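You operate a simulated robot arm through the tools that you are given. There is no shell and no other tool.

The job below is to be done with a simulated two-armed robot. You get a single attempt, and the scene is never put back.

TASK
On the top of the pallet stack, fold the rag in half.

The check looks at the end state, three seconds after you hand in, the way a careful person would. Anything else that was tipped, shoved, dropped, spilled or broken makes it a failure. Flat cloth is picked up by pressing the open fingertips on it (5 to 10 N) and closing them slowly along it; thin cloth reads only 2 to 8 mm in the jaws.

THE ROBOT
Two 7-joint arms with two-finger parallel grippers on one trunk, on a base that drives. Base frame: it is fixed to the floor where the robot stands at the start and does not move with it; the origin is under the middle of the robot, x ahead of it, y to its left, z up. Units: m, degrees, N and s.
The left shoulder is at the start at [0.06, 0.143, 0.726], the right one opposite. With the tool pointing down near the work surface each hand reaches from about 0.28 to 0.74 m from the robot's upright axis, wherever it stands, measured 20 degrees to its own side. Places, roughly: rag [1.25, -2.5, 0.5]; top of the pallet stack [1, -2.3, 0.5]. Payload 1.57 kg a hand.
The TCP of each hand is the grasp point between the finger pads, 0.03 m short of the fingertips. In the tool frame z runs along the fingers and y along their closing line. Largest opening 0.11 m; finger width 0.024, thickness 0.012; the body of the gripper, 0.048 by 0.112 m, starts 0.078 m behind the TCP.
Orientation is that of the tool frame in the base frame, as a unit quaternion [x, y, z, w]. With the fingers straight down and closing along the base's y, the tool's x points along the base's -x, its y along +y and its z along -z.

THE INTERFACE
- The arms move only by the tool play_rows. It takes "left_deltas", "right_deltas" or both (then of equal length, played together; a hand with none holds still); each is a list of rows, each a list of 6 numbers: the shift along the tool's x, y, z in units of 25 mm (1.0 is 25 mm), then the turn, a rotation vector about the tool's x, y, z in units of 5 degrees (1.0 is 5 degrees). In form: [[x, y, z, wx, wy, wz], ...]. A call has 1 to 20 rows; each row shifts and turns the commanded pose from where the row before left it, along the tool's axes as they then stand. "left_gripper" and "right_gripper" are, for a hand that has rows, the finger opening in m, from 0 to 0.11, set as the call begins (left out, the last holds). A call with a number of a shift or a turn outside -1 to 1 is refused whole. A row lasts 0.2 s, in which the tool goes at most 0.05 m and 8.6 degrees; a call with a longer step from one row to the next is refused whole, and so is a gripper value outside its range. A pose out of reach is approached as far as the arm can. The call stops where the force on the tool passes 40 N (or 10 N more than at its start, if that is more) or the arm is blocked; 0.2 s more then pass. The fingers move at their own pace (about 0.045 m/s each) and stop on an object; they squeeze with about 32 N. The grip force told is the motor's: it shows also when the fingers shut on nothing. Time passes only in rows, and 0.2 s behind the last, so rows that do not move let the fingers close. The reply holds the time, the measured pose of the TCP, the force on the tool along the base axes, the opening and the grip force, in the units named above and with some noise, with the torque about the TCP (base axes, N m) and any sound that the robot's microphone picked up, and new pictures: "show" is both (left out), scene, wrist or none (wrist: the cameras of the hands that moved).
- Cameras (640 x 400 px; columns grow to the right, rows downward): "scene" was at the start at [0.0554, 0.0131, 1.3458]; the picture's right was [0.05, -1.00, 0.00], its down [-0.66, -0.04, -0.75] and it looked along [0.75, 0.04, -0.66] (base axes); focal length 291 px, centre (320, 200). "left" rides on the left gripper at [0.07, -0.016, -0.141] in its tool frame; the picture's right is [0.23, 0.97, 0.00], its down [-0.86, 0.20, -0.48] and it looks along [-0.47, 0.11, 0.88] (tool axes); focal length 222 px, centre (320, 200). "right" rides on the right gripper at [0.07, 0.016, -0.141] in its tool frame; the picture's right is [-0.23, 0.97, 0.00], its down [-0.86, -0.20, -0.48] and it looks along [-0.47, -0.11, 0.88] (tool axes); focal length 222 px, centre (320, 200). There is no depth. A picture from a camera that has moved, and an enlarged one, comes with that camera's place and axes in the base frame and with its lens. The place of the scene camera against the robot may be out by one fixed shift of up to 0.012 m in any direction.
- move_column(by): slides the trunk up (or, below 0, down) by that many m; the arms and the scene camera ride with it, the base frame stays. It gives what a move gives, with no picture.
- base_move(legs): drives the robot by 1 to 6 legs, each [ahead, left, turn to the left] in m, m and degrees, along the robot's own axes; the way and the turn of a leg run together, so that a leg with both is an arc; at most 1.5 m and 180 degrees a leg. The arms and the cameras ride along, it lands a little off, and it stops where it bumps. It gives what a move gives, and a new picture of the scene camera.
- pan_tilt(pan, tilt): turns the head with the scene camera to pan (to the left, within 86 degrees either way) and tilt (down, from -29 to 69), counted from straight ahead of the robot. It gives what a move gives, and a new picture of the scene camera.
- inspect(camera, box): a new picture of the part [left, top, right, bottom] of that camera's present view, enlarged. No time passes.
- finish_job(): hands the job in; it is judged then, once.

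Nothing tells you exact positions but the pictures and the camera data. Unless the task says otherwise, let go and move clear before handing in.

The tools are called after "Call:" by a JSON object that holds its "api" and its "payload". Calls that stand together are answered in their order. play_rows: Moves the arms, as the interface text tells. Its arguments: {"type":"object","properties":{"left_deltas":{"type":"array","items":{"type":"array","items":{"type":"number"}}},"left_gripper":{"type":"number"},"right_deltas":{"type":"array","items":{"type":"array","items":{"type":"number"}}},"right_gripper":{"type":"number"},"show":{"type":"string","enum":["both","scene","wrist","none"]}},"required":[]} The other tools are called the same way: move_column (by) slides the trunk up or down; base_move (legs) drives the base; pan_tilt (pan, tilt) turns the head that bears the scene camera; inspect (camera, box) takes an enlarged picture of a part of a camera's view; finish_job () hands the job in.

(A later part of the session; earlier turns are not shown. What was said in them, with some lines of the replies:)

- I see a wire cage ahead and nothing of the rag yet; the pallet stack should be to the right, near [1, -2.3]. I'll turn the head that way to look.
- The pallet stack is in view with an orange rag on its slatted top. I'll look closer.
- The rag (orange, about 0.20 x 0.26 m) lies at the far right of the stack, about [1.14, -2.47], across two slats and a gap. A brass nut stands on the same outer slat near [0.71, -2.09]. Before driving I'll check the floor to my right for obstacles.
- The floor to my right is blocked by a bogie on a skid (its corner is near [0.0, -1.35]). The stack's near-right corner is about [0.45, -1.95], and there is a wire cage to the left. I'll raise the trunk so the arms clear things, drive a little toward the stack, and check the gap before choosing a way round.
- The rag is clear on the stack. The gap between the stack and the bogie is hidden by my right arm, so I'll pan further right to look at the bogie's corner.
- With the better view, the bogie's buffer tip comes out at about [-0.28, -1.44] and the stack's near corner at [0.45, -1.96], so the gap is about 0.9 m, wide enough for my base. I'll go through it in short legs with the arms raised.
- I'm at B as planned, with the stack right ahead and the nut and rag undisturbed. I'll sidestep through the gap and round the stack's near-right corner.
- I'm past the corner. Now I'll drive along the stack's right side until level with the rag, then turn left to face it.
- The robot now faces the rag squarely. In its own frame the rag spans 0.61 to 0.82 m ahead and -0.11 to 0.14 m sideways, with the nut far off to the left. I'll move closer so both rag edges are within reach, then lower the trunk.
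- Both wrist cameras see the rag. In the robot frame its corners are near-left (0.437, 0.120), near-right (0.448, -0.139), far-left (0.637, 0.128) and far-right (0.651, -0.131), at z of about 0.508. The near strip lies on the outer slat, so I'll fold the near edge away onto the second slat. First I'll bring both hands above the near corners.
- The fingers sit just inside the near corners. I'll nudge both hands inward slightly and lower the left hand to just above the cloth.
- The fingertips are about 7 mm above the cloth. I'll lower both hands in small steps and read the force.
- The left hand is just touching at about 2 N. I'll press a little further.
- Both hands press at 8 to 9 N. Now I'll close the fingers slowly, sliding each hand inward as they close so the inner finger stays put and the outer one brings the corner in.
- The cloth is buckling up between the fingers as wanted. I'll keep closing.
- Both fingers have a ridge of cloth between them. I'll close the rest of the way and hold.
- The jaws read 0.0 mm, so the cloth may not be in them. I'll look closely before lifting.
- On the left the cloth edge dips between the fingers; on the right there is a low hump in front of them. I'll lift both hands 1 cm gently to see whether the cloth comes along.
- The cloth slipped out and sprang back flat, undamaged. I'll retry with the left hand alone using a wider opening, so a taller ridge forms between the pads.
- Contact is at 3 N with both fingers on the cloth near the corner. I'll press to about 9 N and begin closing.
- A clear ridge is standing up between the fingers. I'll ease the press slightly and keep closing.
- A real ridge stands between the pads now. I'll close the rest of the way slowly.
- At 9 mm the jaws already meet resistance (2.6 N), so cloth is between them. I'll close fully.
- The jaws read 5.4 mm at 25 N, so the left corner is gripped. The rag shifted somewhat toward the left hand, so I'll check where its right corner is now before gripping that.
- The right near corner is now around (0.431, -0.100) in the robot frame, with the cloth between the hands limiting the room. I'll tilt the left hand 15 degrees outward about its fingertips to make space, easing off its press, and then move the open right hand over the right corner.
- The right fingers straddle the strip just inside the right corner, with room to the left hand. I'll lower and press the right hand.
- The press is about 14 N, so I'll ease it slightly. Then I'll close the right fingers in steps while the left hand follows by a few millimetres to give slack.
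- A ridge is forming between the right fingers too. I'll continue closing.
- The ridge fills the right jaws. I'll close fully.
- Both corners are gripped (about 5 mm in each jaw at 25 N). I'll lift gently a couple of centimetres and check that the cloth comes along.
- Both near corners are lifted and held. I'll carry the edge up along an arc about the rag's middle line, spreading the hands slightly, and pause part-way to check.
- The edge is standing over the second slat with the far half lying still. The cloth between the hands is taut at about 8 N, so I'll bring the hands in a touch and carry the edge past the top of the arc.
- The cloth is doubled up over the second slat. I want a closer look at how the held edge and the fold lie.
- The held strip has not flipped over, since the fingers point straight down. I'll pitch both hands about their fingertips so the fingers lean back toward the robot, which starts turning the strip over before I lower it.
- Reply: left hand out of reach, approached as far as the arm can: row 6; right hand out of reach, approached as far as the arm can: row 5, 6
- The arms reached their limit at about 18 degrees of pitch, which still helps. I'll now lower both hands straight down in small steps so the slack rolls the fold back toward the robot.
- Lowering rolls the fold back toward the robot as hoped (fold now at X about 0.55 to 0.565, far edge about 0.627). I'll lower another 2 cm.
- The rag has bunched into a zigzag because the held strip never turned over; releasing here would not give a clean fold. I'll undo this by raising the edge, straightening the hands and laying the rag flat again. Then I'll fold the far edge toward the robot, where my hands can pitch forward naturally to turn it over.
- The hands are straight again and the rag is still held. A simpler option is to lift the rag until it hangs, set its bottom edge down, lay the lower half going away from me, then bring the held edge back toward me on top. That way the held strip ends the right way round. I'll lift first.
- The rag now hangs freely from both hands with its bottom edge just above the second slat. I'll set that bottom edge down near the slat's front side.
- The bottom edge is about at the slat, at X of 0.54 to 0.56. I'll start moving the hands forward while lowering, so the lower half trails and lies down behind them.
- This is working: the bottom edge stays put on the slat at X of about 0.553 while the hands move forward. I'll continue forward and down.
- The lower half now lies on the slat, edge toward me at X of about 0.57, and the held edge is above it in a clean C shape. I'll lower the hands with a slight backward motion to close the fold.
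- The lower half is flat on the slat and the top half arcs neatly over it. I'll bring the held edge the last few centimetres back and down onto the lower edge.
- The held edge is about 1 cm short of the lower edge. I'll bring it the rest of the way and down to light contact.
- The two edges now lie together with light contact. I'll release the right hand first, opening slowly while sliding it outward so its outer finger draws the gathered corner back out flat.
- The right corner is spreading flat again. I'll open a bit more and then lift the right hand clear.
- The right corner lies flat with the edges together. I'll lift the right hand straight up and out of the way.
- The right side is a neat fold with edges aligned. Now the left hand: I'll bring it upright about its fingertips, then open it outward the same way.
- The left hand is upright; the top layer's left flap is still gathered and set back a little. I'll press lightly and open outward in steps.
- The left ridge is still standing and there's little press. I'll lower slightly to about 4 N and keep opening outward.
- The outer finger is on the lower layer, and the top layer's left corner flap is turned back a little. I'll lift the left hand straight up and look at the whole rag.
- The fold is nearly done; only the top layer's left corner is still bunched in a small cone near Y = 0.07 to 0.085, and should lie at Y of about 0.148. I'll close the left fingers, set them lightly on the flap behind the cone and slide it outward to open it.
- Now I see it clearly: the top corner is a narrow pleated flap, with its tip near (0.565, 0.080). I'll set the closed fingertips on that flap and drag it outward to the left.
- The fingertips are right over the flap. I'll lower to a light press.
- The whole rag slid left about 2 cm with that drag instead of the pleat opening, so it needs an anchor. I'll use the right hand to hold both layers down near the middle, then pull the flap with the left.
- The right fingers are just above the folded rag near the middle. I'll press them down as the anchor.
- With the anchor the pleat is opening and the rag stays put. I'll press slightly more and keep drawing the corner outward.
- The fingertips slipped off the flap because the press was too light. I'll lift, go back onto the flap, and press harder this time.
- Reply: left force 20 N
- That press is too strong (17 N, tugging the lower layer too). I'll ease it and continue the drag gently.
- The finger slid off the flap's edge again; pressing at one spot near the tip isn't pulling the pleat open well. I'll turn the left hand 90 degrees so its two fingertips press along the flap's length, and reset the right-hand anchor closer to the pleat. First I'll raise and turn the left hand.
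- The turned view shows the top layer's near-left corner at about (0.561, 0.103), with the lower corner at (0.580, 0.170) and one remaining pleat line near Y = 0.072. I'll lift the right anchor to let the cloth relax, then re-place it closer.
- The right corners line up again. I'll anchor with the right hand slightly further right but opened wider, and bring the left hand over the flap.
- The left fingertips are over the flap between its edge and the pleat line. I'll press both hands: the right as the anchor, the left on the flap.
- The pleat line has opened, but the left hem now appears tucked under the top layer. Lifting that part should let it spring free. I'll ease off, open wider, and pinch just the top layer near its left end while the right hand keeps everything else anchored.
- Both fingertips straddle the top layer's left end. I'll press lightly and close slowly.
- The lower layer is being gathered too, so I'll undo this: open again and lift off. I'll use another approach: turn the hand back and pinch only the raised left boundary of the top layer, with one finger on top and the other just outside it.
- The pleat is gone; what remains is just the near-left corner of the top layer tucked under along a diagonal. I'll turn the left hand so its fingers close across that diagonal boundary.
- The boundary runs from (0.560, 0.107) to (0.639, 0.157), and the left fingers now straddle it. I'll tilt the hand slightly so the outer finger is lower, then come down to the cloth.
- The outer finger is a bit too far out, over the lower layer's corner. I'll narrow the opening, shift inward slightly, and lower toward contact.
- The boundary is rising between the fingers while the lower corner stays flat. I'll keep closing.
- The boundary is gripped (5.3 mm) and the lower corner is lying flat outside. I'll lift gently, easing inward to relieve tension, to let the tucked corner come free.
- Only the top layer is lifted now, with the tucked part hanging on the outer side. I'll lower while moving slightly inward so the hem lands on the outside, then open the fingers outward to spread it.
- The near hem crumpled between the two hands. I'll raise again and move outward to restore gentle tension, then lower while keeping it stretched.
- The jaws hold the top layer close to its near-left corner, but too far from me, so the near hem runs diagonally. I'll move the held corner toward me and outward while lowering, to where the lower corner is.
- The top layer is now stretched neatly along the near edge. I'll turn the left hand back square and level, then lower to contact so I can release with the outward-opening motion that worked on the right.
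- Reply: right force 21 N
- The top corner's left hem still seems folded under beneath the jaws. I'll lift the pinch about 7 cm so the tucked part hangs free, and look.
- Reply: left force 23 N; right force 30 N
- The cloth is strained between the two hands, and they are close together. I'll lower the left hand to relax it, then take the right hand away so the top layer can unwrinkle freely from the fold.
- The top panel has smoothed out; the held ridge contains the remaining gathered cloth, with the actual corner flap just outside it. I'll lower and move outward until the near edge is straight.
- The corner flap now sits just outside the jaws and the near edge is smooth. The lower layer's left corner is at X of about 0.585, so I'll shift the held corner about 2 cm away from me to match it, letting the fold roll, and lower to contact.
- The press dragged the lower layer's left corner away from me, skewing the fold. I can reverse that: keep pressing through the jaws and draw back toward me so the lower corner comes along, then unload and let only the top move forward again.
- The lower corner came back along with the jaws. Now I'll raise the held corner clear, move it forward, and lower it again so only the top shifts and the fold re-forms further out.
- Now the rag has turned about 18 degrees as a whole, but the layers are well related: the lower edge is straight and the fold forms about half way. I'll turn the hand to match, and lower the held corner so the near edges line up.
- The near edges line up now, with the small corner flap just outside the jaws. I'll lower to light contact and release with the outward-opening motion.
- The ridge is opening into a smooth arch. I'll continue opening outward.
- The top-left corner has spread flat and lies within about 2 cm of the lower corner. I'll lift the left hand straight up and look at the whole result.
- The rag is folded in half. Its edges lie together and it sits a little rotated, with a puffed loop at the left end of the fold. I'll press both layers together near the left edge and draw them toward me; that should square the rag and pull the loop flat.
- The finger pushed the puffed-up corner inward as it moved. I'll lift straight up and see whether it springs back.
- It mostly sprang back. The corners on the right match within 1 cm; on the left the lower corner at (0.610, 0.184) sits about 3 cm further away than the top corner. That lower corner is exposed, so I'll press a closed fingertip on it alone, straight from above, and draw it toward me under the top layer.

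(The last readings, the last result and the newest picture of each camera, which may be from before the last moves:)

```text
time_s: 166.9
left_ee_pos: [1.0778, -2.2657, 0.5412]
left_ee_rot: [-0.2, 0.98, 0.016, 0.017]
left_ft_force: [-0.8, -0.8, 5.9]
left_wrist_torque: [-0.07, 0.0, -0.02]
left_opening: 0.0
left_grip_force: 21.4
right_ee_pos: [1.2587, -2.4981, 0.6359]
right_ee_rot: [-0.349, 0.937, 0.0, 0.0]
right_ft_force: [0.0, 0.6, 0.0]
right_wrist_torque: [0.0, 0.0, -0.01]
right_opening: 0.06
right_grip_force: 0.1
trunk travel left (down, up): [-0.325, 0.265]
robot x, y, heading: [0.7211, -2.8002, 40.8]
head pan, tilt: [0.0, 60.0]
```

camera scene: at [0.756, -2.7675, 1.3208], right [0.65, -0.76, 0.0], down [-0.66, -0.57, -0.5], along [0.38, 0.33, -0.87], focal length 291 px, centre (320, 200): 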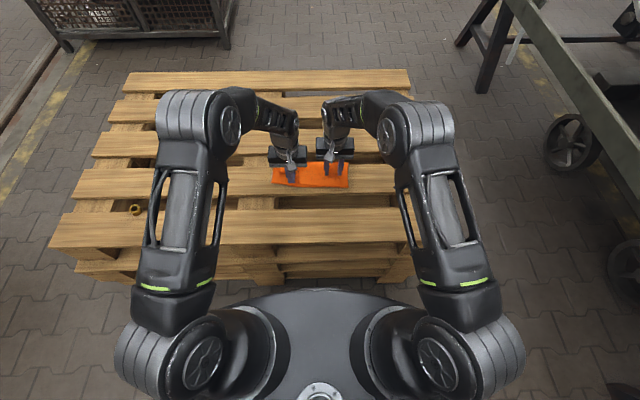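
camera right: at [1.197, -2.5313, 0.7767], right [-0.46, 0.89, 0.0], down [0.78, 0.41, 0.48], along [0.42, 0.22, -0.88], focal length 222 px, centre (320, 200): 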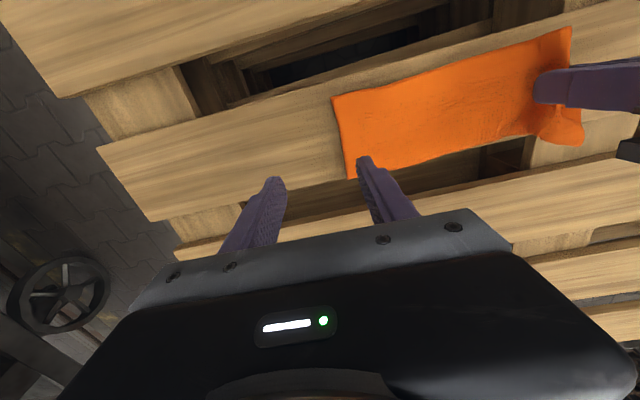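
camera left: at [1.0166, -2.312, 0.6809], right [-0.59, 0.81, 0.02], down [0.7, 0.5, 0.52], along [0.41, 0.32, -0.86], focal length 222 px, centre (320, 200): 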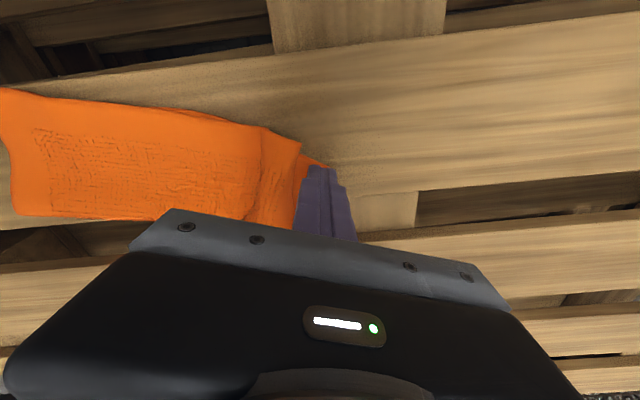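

I have a 6 N press on the lower corner. I'll draw it straight toward me about 3 cm.

Call:
{"api": "play_rows", "payload": {"left_deltas": [[0.19, -0.062, 0, 0, 0, 0], [0.19, -0.062, 0, 0, 0, 0], [0.19, -0.062, 0, 0, 0, 0], [0.19, -0.062, 0, 0, 0, 0], [0.19, -0.062, 0, 0, 0, 0], [0.19, -0.062, 0, 0, 0, 0], [0, 0, 0, 0, 0, 0]], "show": "wrist"}}

Call:
{"api": "inspect", "payload": {"camera": "left", "box": [180, 60, 460, 230]}}

Call:
{"api": "inspect", "payload": {"camera": "scene", "box": [252, 130, 384, 212]}}

```text
time_s: 168.5
left_ee_pos: [1.0567, -2.2865, 0.5405]
left_ee_rot: [-0.199, 0.98, 0.017, 0.017]
left_ft_force: [3.9, 3.0, 14.7]
left_wrist_torque: [-0.04, -0.08, 0.03]
left_opening: 0.0
left_grip_force: 21.0
right_ee_pos: [1.259, -2.4983, 0.6367]
right_ee_rot: [-0.35, 0.937, 0.0, 0.0]
right_ft_force: [-0.6, -0.3, 0.0]
right_wrist_torque: [-0.01, 0.01, 0.0]
right_opening: 0.0598
right_grip_force: 0.1
trunk travel left (down, up): [-0.325, 0.265]
robot x, y, heading: [0.7258, -2.7989, 40.9]
head pan, tilt: [0.0, 60.0]
camera left: at [0.9939, -2.3326, 0.6779], right [-0.59, 0.81, 0.02], down [0.7, 0.5, 0.52], along [0.41, 0.32, -0.86], focal length 222 px, centre (320, 200)
```

left: 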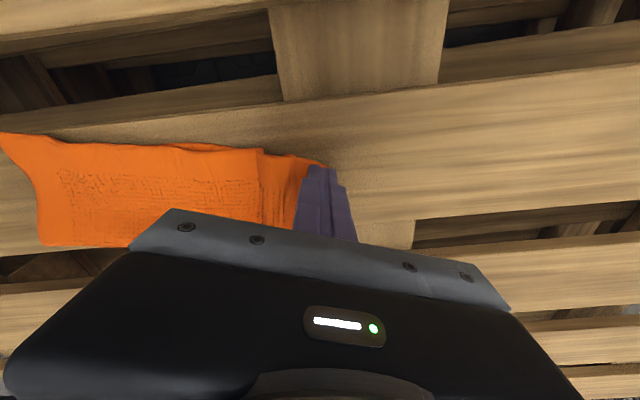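

```text
2.29 times, centred on (320, 145) of left
camera zoom: at [0.9939, -2.3326, 0.6779], right [-0.59, 0.81, 0.02], down [0.7, 0.5, 0.52], along [0.41, 0.32, -0.86], focal length 508 px, centre (320, 326)
```

zoom: 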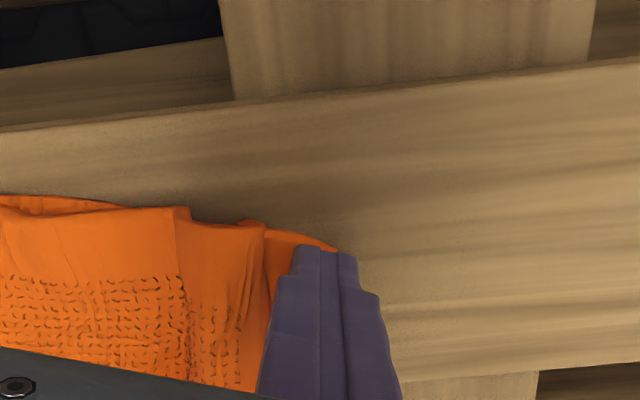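

```text
4.85 times, centred on (318, 171) of scene
camera zoom: at [0.7556, -2.7682, 1.3209], right [0.65, -0.76, 0.0], down [-0.66, -0.57, -0.5], along [0.38, 0.33, -0.87], focal length 1412 px, centre (330, 341)
```

zoom: 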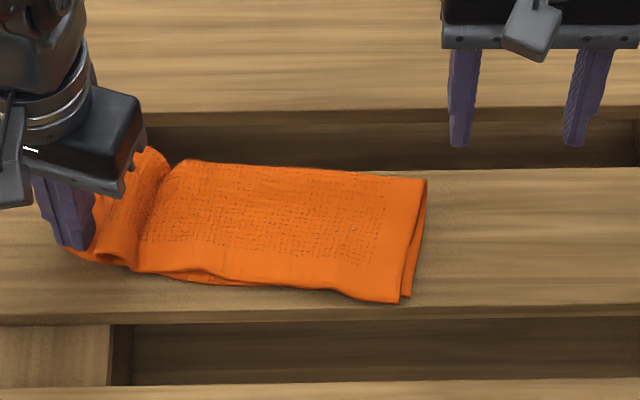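

The lower corner came along, the fold loop pulled in and the rag is squarer. I'll lift off straight up and look again.

Call:
{"api": "play_rows", "payload": {"left_deltas": [[0, 0, -0.4, 0, 0, 0], [0, 0.2, -0.8, 0, 0, 0], [0, 0.4, -0.8, 0, 0, 0], [0, 0.8, -0.8, 0, 0, 0], [0, 0.9, 0, 0, 0, 0], [0, 0, 0, 0, 0, 0]], "show": "none"}}

Call:
{"api": "inspect", "payload": {"camera": "scene", "box": [252, 130, 384, 212]}}

Call:
{"api": "inspect", "payload": {"camera": "left", "box": [60, 40, 360, 230]}}

Call:
{"api": "inspect", "payload": {"camera": "right", "box": [300, 20, 640, 230]}}

```text
time_s: 169.9
left_ee_pos: [1.0311, -2.2347, 0.6111]
left_ee_rot: [-0.199, 0.98, 0.015, 0.017]
left_ft_force: [0.5, 0.5, -0.5]
left_wrist_torque: [0.04, 0.03, -0.01]
left_opening: 0.0
left_grip_force: 20.8
right_ee_pos: [1.2585, -2.4972, 0.6354]
right_ee_rot: [-0.348, 0.937, 0.0, -0.001]
right_ft_force: [0.3, 0.3, -0.3]
right_wrist_torque: [0.0, 0.01, 0.0]
right_opening: 0.0601
right_grip_force: 0.0
trunk travel left (down, up): [-0.325, 0.265]
robot x, y, heading: [0.7262, -2.7967, 40.6]
head pan, tilt: [0.0, 60.0]
```

```text
4.85 times, centred on (318, 171) of scene
camera zoom: at [0.756, -2.7672, 1.3208], right [0.65, -0.76, 0.0], down [-0.66, -0.57, -0.5], along [0.38, 0.33, -0.87], focal length 1412 px, centre (330, 341)
```

zoom: 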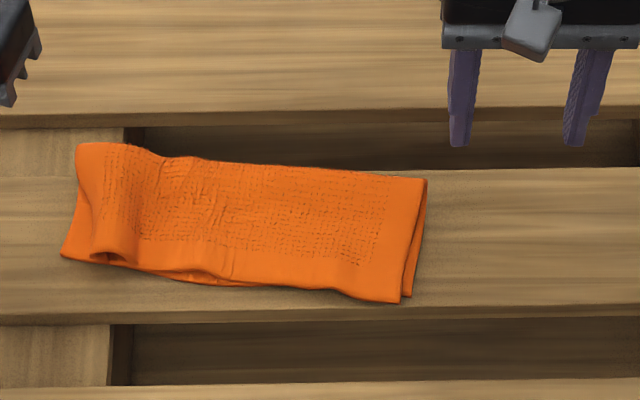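

```text
2.11 times, centred on (210, 135) of left
camera zoom: at [0.9687, -2.2819, 0.7485], right [-0.59, 0.81, 0.02], down [0.7, 0.5, 0.52], along [0.41, 0.31, -0.86], focal length 468 px, centre (552, 337)
```

zoom: 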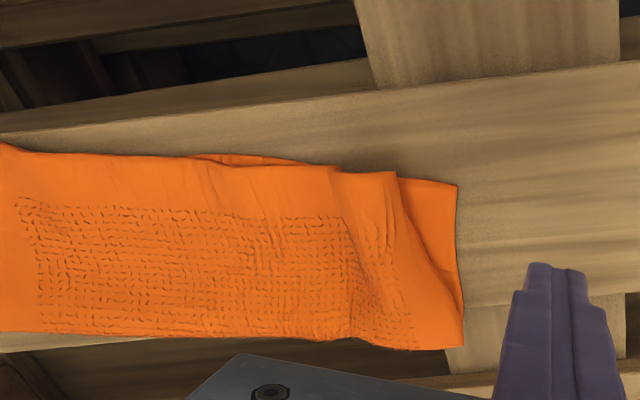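

```text
1.88 times, centred on (470, 125) of right
camera zoom: at [1.1968, -2.531, 0.7766], right [-0.46, 0.89, 0.0], down [0.78, 0.41, 0.48], along [0.42, 0.22, -0.88], focal length 418 px, centre (38, 341)
```

zoom: 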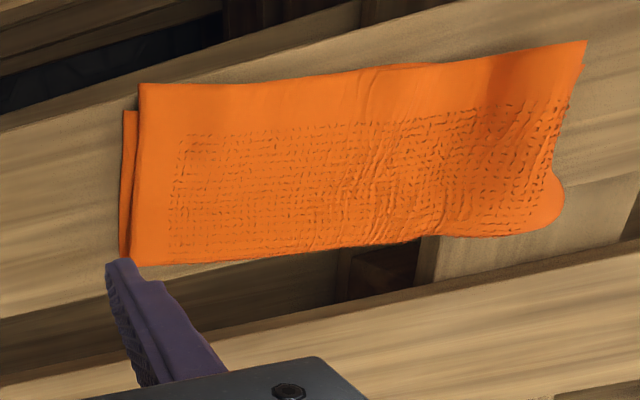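

This looks good: a neat half-fold, with corners matching within about 1 cm on the right and 2.7 cm on the left. I'll make one gentle correction: anchor the middle with the right hand and slide the top-left corner outward a couple of centimetres.

Call:
{"api": "play_rows", "payload": {"right_deltas": [[0.12, 0.86, 0, 0, 0, 0], [0.12, 0.86, 0, 0, 0, 0], [0.12, 0.86, 0, 0, 0, 0], [0.12, 0.86, 0, 0, 0, 0], [0.12, 0.86, 0, 0, 0, 0], [0, 0, 0.9, 0, 0, 0], [0, 0, 0.9, 0, 0, 0], [0, 0, 0.8, 0, 0, 0], [0, 0, 0.5, 0, 0, 0], [0, 0, 0, 0, 0, 0]], "left_deltas": [[-0.07, -0.9, 0, 0, 0, 0], [-0.07, -0.9, 0, 0, 0, 0], [-0.07, -0.9, 0, 0, 0, 0], [-0.07, -0.89, 0, 0, 0, 0], [0, 0, 0, 0, 0, 0], [0, 0, 0.7, 0, 0, 0], [0, 0, 0.6, 0, 0, 0], [0, 0, 0.5, 0, 0, 0], [0, 0, 0.3, 0, 0, 0], [0, 0, 0, 0, 0, 0]], "show": "wrist"}}

Call:
{"api": "inspect", "payload": {"camera": "left", "box": [180, 60, 460, 230]}}

Call:
{"api": "inspect", "payload": {"camera": "scene", "box": [252, 130, 384, 212]}}

```text
time_s: 172.1
left_ee_pos: [1.0745, -2.3127, 0.5561]
left_ee_rot: [-0.199, 0.98, 0.015, 0.016]
left_ft_force: [0.1, 0.2, 1.2]
left_wrist_torque: [-0.01, -0.02, -0.03]
left_opening: 0.0002
left_grip_force: 21.1
right_ee_pos: [1.1783, -2.425, 0.5564]
right_ee_rot: [-0.349, 0.937, 0.0, 0.0]
right_ft_force: [0.2, -0.2, 0.6]
right_wrist_torque: [-0.02, -0.06, 0.0]
right_opening: 0.0602
right_grip_force: 0.2
trunk travel left (down, up): [-0.325, 0.265]
robot x, y, heading: [0.7275, -2.7968, 40.5]
head pan, tilt: [0.0, 60.0]
camera right: at [1.1161, -2.4582, 0.6988], right [-0.46, 0.89, 0.0], down [0.78, 0.41, 0.48], along [0.42, 0.22, -0.88], focal length 222 px, centre (320, 200)
camera left: at [1.0128, -2.3592, 0.6943], right [-0.59, 0.81, 0.02], down [0.7, 0.5, 0.52], along [0.41, 0.32, -0.86], focal length 222 px, centre (320, 200)
```

right: 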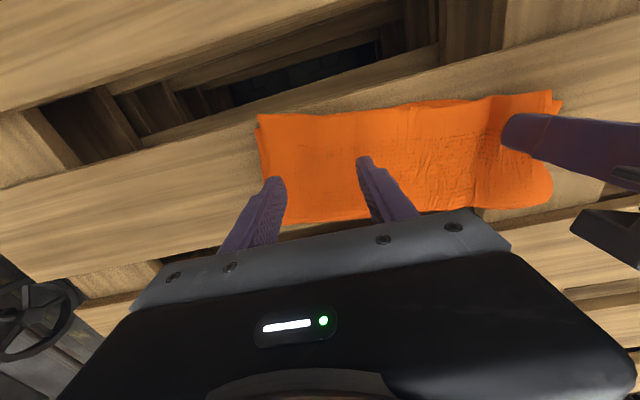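
left: 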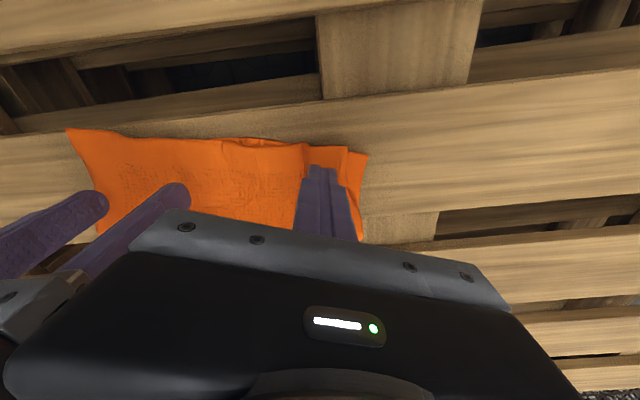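

```text
2.29 times, centred on (320, 145) of left
camera zoom: at [1.0128, -2.3592, 0.6943], right [-0.59, 0.81, 0.02], down [0.7, 0.5, 0.52], along [0.41, 0.32, -0.86], focal length 508 px, centre (320, 326)
```

zoom: 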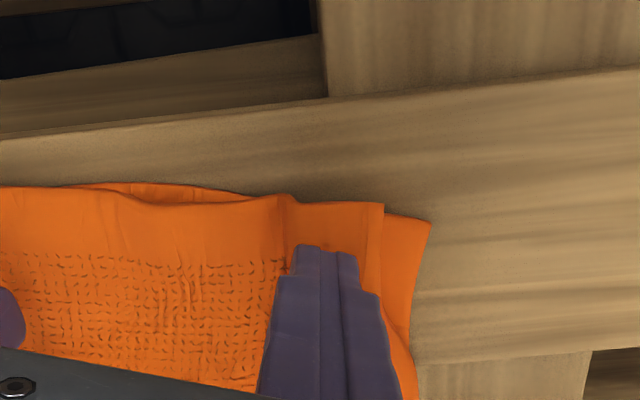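

```text
4.85 times, centred on (318, 171) of scene
camera zoom: at [0.756, -2.7673, 1.3208], right [0.65, -0.76, 0.0], down [-0.66, -0.57, -0.5], along [0.38, 0.33, -0.87], focal length 1412 px, centre (330, 341)
```

zoom: 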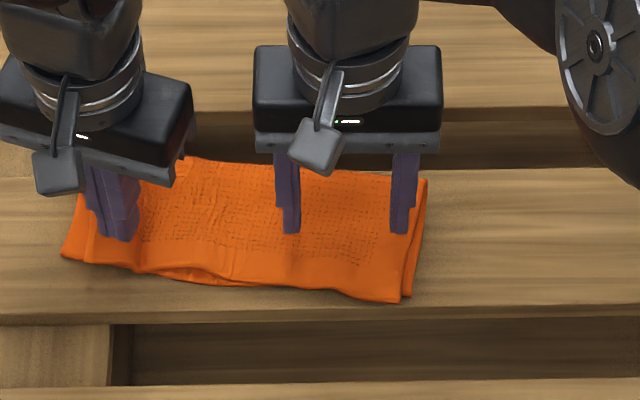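

Call:
{"api": "play_rows", "payload": {"right_deltas": [[0, 0, 0.3, 0, 0, 0], [0, 0, 0.14, 0, 0, 0], [0, 0, 0.06, 0, 0, 0], [0, 0, 0, 0, 0, 0]], "show": "none"}}

Call:
{"api": "play_rows", "payload": {"left_deltas": [[0, 0, 0.15, 0, 0, 0], [0, 0, 0.08, 0, 0, 0], [0, 0, 0, 0, 0, 0]], "show": "none"}}

```text
time_s: 173.1
left_ee_pos: [1.075, -2.3127, 0.5564]
left_ee_rot: [-0.199, 0.98, 0.016, 0.017]
left_ft_force: [0.1, 0.3, 1.4]
left_wrist_torque: [0.02, -0.02, -0.01]
left_opening: 0.0
left_grip_force: 21.5
right_ee_pos: [1.1781, -2.4259, 0.5454]
right_ee_rot: [-0.349, 0.937, 0.0, -0.001]
right_ft_force: [-0.4, 0.2, 2.3]
right_wrist_torque: [0.0, -0.02, 0.02]
right_opening: 0.0601
right_grip_force: 0.0
trunk travel left (down, up): [-0.325, 0.265]
robot x, y, heading: [0.727, -2.7999, 41.1]
head pan, tilt: [0.0, 60.0]
```

```text
time_s: 173.9
left_ee_pos: [1.0757, -2.312, 0.5498]
left_ee_rot: [-0.2, 0.98, 0.016, 0.017]
left_ft_force: [-0.5, 0.8, 0.2]
left_wrist_torque: [0.0, 0.06, -0.01]
left_opening: 0.0001
left_grip_force: 21.0
right_ee_pos: [1.1779, -2.4262, 0.5452]
right_ee_rot: [-0.349, 0.937, 0.0, -0.001]
right_ft_force: [-0.3, 1.4, 2.3]
right_wrist_torque: [0.01, 0.0, 0.05]
right_opening: 0.0597
right_grip_force: 0.1
trunk travel left (down, up): [-0.325, 0.265]
robot x, y, heading: [0.7259, -2.7987, 40.9]
head pan, tilt: [0.0, 60.0]
```

Call:
{"api": "play_rows", "payload": {"right_deltas": [[0, 0, 0.08, 0, 0, 0], [0, 0, 0.03, 0, 0, 0], [0, 0, 0, 0, 0, 0]], "left_deltas": [[0, 0, 0.1, 0, 0, 0], [0, 0, 0.05, 0, 0, 0], [0, 0, 0, 0, 0, 0]], "show": "none"}}

```text
time_s: 174.7
left_ee_pos: [1.0759, -2.3129, 0.5487]
left_ee_rot: [-0.2, 0.979, 0.016, 0.016]
left_ft_force: [-1.7, 0.8, 2.3]
left_wrist_torque: [0.04, 0.03, 0.0]
left_opening: 0.0001
left_grip_force: 21.3
right_ee_pos: [1.1774, -2.4268, 0.5435]
right_ee_rot: [-0.348, 0.937, 0.0, 0.0]
right_ft_force: [-3.9, -1.6, 13.1]
right_wrist_torque: [-0.06, 0.1, 0.0]
right_opening: 0.0597
right_grip_force: 0.1
trunk travel left (down, up): [-0.325, 0.265]
robot x, y, heading: [0.724, -2.799, 40.9]
head pan, tilt: [0.0, 60.0]
```

Call:
{"api": "play_rows", "payload": {"left_deltas": [[0, 0, 0.06, 0, 0, 0], [0, 0.2, 0.01, 0, 0, 0], [0, 0.2, 0.01, 0, 0, 0], [0, 0.2, 0.01, 0, 0, 0], [0, 0.2, 0.01, 0, 0, 0], [0, 0, 0, 0, 0, 0]], "show": "wrist"}}

Call:
{"api": "inspect", "payload": {"camera": "left", "box": [180, 60, 460, 230]}}

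Call:
{"api": "inspect", "payload": {"camera": "scene", "box": [252, 130, 384, 212]}}

```text
time_s: 176.1
left_ee_pos: [1.068, -2.2954, 0.5456]
left_ee_rot: [-0.2, 0.979, 0.016, 0.017]
left_ft_force: [1.6, -3.1, 4.5]
left_wrist_torque: [-0.05, -0.01, -0.03]
left_opening: 0.0003
left_grip_force: 21.8
right_ee_pos: [1.1768, -2.4253, 0.5444]
right_ee_rot: [-0.349, 0.937, 0.0, 0.001]
right_ft_force: [-3.3, 1.8, 15.7]
right_wrist_torque: [0.03, 0.07, -0.01]
right_opening: 0.06
right_grip_force: 0.1
trunk travel left (down, up): [-0.325, 0.265]
robot x, y, heading: [0.7264, -2.8011, 40.9]
head pan, tilt: [0.0, 60.0]
camera left: at [1.0055, -2.3411, 0.6833], right [-0.59, 0.81, 0.02], down [0.7, 0.5, 0.52], along [0.41, 0.32, -0.86], focal length 222 px, centre (320, 200)
```

left: 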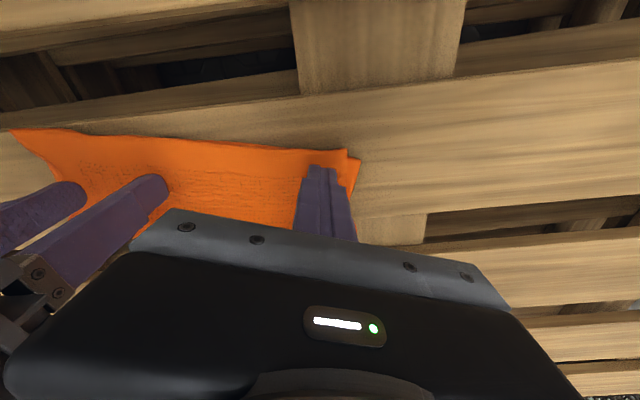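

```text
2.29 times, centred on (320, 145) of left
camera zoom: at [1.0055, -2.3411, 0.6833], right [-0.59, 0.81, 0.02], down [0.7, 0.5, 0.52], along [0.41, 0.32, -0.86], focal length 508 px, centre (320, 326)
```

zoom: 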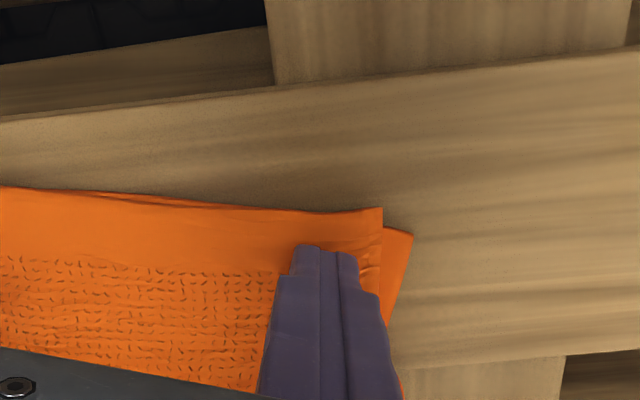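

```text
4.85 times, centred on (318, 171) of scene
camera zoom: at [0.7548, -2.7684, 1.3209], right [0.65, -0.76, 0.0], down [-0.66, -0.56, -0.5], along [0.38, 0.33, -0.87], focal length 1412 px, centre (330, 341)
```

zoom: 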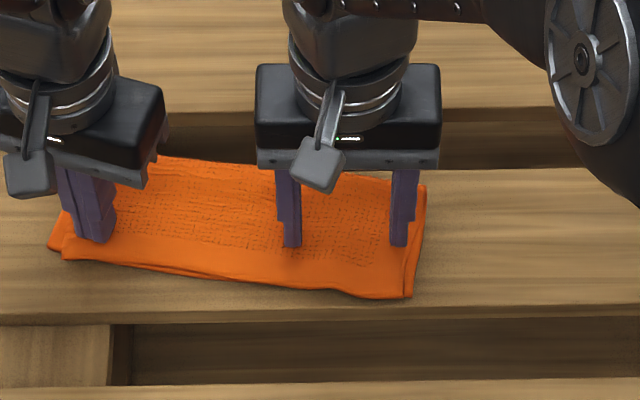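

The top is smooth now, the near edges are aligned, and the left corners are within about 1.5 cm. I'll lift both hands straight up.

Call:
{"api": "play_rows", "payload": {"left_deltas": [[0, 0, -0.2, 0, 0, 0], [0, 0, -0.5, 0, 0, 0], [0, 0, -0.9, 0, 0, 0], [0, 0, -0.9, 0, 0, 0], [0, 0, -0.9, 0, 0, 0], [0, 0, 0, 0, 0, 0]], "show": "none"}}

Call:
{"api": "play_rows", "payload": {"right_deltas": [[0, 0, -0.2, 0, 0, 0], [0, 0, -0.5, 0, 0, 0], [0, 0, -0.9, 0, 0, 0], [0, 0, -0.9, 0, 0, 0], [0, 0, -0.9, 0, 0, 0], [0, -0.9, -0.4, 0, 0, 0], [0, -0.9, 0, 0, 0, 0], [0, -0.9, 0, 0, 0, 0], [0, -0.9, 0, 0, 0, 0], [0, 0, 0, 0, 0, 0]], "left_deltas": [[0, 0, 0, 0, 0, 0], [0, 0, 0, 0, 0, 0], [0, 0.9, 0, 0, 0, 0], [0, 0.9, 0, 0, 0, 0], [0, 0.9, 0, 0, 0, 0], [0, 0.9, 0, 0, 0, 0], [0, 0, 0, 0, 0, 0], [0, 0, 0, 0, 0, 0], [0, 0, 0, 0, 0, 0], [0, 0, 0, 0, 0, 0]], "show": "both"}}

Call:
{"api": "inspect", "payload": {"camera": "scene", "box": [252, 130, 384, 212]}}

Call:
{"api": "inspect", "payload": {"camera": "right", "box": [280, 20, 640, 240]}}

```text
time_s: 177.5
left_ee_pos: [1.065, -2.2979, 0.631]
left_ee_rot: [-0.2, 0.98, 0.016, 0.017]
left_ft_force: [0.5, -0.4, 0.4]
left_wrist_torque: [0.01, 0.05, 0.0]
left_opening: 0.0001
left_grip_force: 21.4
right_ee_pos: [1.1777, -2.425, 0.543]
right_ee_rot: [-0.349, 0.937, 0.001, 0.001]
right_ft_force: [-4.1, 2.7, 18.3]
right_wrist_torque: [0.06, 0.09, -0.06]
right_opening: 0.0599
right_grip_force: 0.1
trunk travel left (down, up): [-0.325, 0.265]
robot x, y, heading: [0.7273, -2.7992, 40.8]
head pan, tilt: [0.0, 60.0]
```

```text
time_s: 179.7
left_ee_pos: [1.0309, -2.2153, 0.6313]
left_ee_rot: [-0.199, 0.98, 0.015, 0.016]
left_ft_force: [-0.5, 0.4, -0.4]
left_wrist_torque: [0.02, 0.02, -0.01]
left_opening: 0.0
left_grip_force: 21.0
right_ee_pos: [1.2369, -2.4957, 0.6363]
right_ee_rot: [-0.348, 0.937, 0.0, 0.0]
right_ft_force: [0.1, 1.1, 0.0]
right_wrist_torque: [-0.02, -0.02, -0.01]
right_opening: 0.0598
right_grip_force: 0.0
trunk travel left (down, up): [-0.325, 0.265]
robot x, y, heading: [0.7261, -2.797, 40.9]
head pan, tilt: [0.0, 60.0]
camera scene: at [0.7561, -2.7674, 1.3208], right [0.65, -0.76, 0.0], down [-0.66, -0.57, -0.5], along [0.38, 0.33, -0.87], focal length 291 px, centre (320, 200)
camera right: at [1.1753, -2.5284, 0.7786], right [-0.46, 0.89, 0.0], down [0.78, 0.41, 0.48], along [0.42, 0.22, -0.88], focal length 222 px, centre (320, 200)
camera left: at [0.9688, -2.2617, 0.7701], right [-0.59, 0.81, 0.02], down [0.7, 0.5, 0.52], along [0.41, 0.32, -0.86], focal length 222 px, centre (320, 200)
```

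scene: 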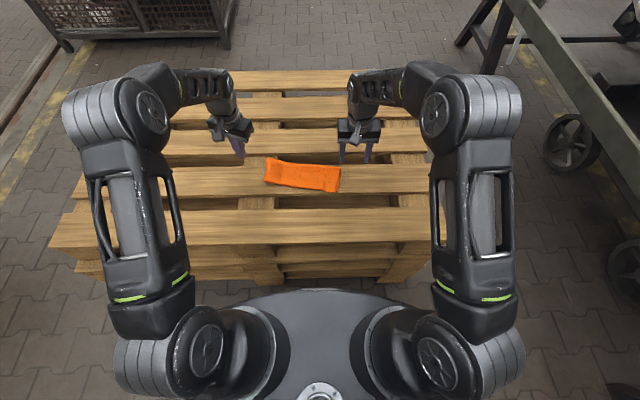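
right: 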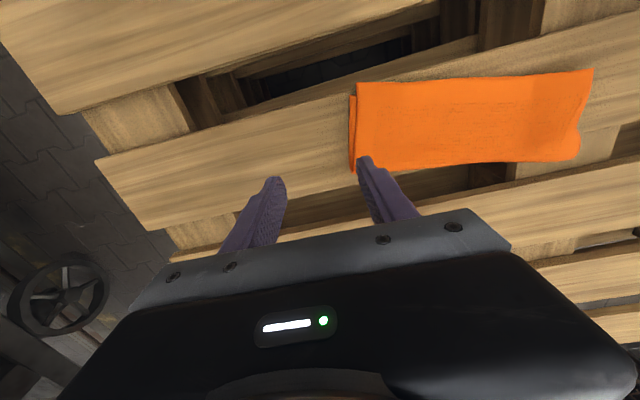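
left: 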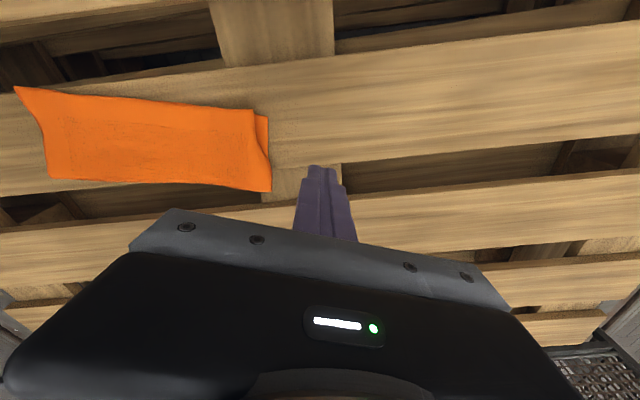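

```text
4.85 times, centred on (318, 171) of scene
camera zoom: at [0.7561, -2.7674, 1.3208], right [0.65, -0.76, 0.0], down [-0.66, -0.57, -0.5], along [0.38, 0.33, -0.87], focal length 1412 px, centre (330, 341)
```

zoom: 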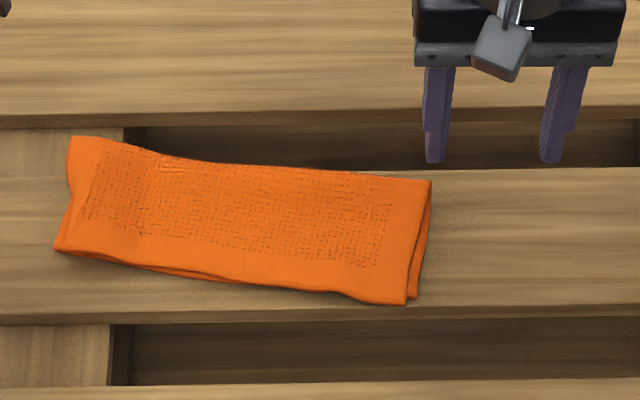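

```text
1.78 times, centred on (460, 130) of right
camera zoom: at [1.1753, -2.5284, 0.7786], right [-0.46, 0.89, 0.0], down [0.78, 0.41, 0.48], along [0.42, 0.22, -0.88], focal length 395 px, centre (71, 324)
```

zoom: 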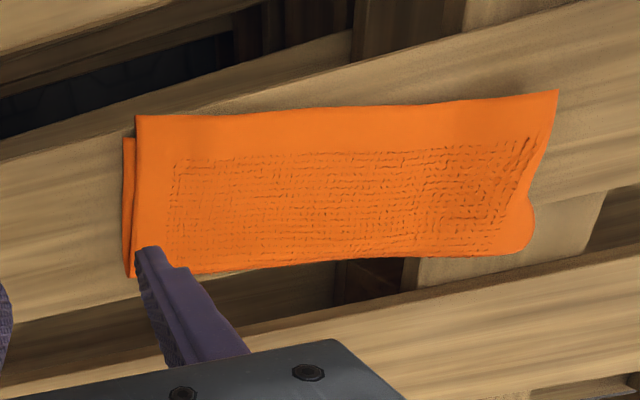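

The rag is neatly folded in half on the second slat. I'll raise the trunk so both hands are well clear, then check the nut and the surroundings.

Call:
{"api": "move_column", "payload": {"by": 0.2}}

Call:
{"api": "pan_tilt", "payload": {"pan": 15, "tilt": 55}}

Call:
{"api": "inspect", "payload": {"camera": "scene", "box": [160, 100, 480, 300]}}

```text
time_s: 181.9
left_ee_pos: [1.0311, -2.2134, 0.8321]
left_ee_rot: [-0.2, 0.979, 0.015, 0.017]
left_ft_force: [-0.9, 0.2, -0.1]
left_wrist_torque: [-0.01, 0.0, -0.03]
left_opening: 0.0
left_grip_force: 21.3
right_ee_pos: [1.2364, -2.4949, 0.8365]
right_ee_rot: [-0.349, 0.937, 0.0, 0.001]
right_ft_force: [-0.6, 0.3, -0.7]
right_wrist_torque: [-0.01, -0.01, 0.01]
right_opening: 0.0602
right_grip_force: 0.0
trunk travel left (down, up): [-0.525, 0.065]
robot x, y, heading: [0.7261, -2.7965, 40.8]
head pan, tilt: [0.0, 60.0]
```

```text
time_s: 182.7
left_ee_pos: [1.0313, -2.2141, 0.8322]
left_ee_rot: [-0.2, 0.98, 0.015, 0.017]
left_ft_force: [-0.4, 0.7, 0.3]
left_wrist_torque: [-0.02, 0.02, -0.01]
left_opening: 0.0
left_grip_force: 20.8
right_ee_pos: [1.2368, -2.4946, 0.8367]
right_ee_rot: [-0.349, 0.937, 0.0, 0.0]
right_ft_force: [-1.0, 0.6, 0.1]
right_wrist_torque: [-0.04, 0.03, 0.05]
right_opening: 0.0601
right_grip_force: 0.0
trunk travel left (down, up): [-0.525, 0.065]
robot x, y, heading: [0.7285, -2.8005, 40.8]
head pan, tilt: [15.0, 55.0]
camera scene: at [0.7462, -2.7512, 1.5268], right [0.83, -0.56, 0.0], down [-0.46, -0.68, -0.57], along [0.32, 0.47, -0.82], focal length 291 px, centre (320, 200)
```

scene: 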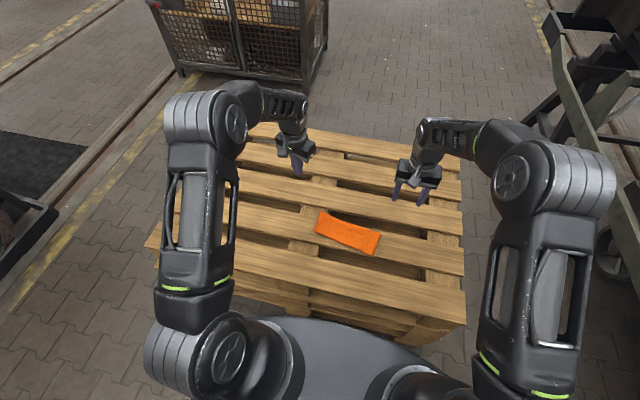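

```text
2.00 times, centred on (320, 200) of scene
camera zoom: at [0.7462, -2.7512, 1.5268], right [0.83, -0.56, 0.0], down [-0.46, -0.68, -0.57], along [0.32, 0.47, -0.82], focal length 582 px, centre (320, 200)
```

zoom: 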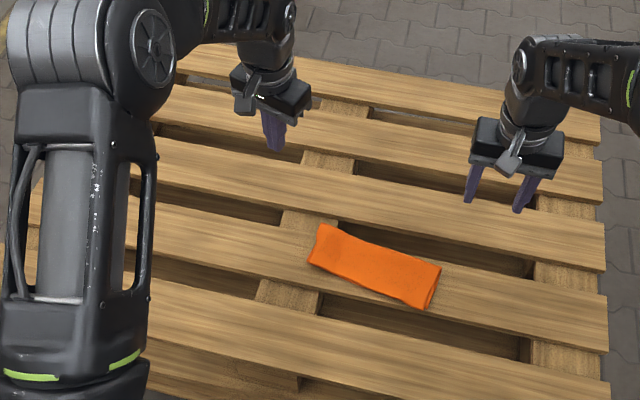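

The rag lies flat and folded with both hands clear. The nut is behind my left arm in this view, so I'll check it from another angle.

Call:
{"api": "pan_tilt", "payload": {"pan": 55, "tilt": 45}}

```text
time_s: 183.8
left_ee_pos: [1.0312, -2.2146, 0.8331]
left_ee_rot: [-0.2, 0.98, 0.016, 0.016]
left_ft_force: [0.3, 0.0, 0.1]
left_wrist_torque: [-0.03, 0.0, -0.02]
left_opening: 0.0001
left_grip_force: 21.3
right_ee_pos: [1.2372, -2.4946, 0.8361]
right_ee_rot: [-0.349, 0.937, 0.0, 0.0]
right_ft_force: [-0.4, 0.2, -0.1]
right_wrist_torque: [-0.01, 0.01, 0.0]
right_opening: 0.06
right_grip_force: 0.1
trunk travel left (down, up): [-0.525, 0.065]
robot x, y, heading: [0.7238, -2.7991, 40.9]
head pan, tilt: [55.0, 45.0]
camera scene: at [0.6975, -2.7299, 1.5402], right [0.99, 0.1, 0.0], down [0.07, -0.7, -0.71], along [-0.07, 0.7, -0.71], focal length 291 px, centre (320, 200)
```

scene: 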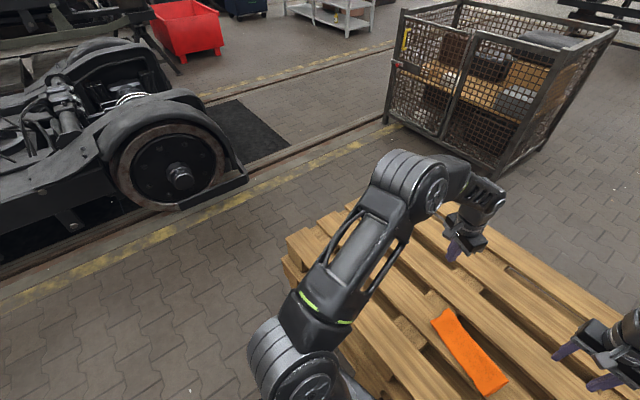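

The nut is hidden by my arm in this view. It was standing untouched when last seen, and no arm has been near it since. The cage, the bogies and the stack are undisturbed, and the rag lies folded in half on top of the stack with both hands clear, so I'll hand the job in.

Call:
{"api": "finish_job", "payload": {}}

```text
The job is handed in.
```

The rag is folded in half and lies flat on top of the pallet stack, on the second slat in from the edge where I worked. Both hands let go and were raised clear before I handed in.

- **Fold:** the two open edges lie together. The corners match to within about 1 cm on the right and 1.5 cm on the left. The rag sits slightly turned from its original orientation.
- **Attempts:** it took several tries. The first grasp slipped. I undid one fold that bunched up and made it again, and I had to straighten the left corner afterwards.
- **Surroundings:** I saw nothing knocked, moved or dropped. The brass nut on the stack was hidden behind my left arm in the final views. It was undisturbed when I last saw it, about 55 seconds before handing in, and no arm went near it after that.
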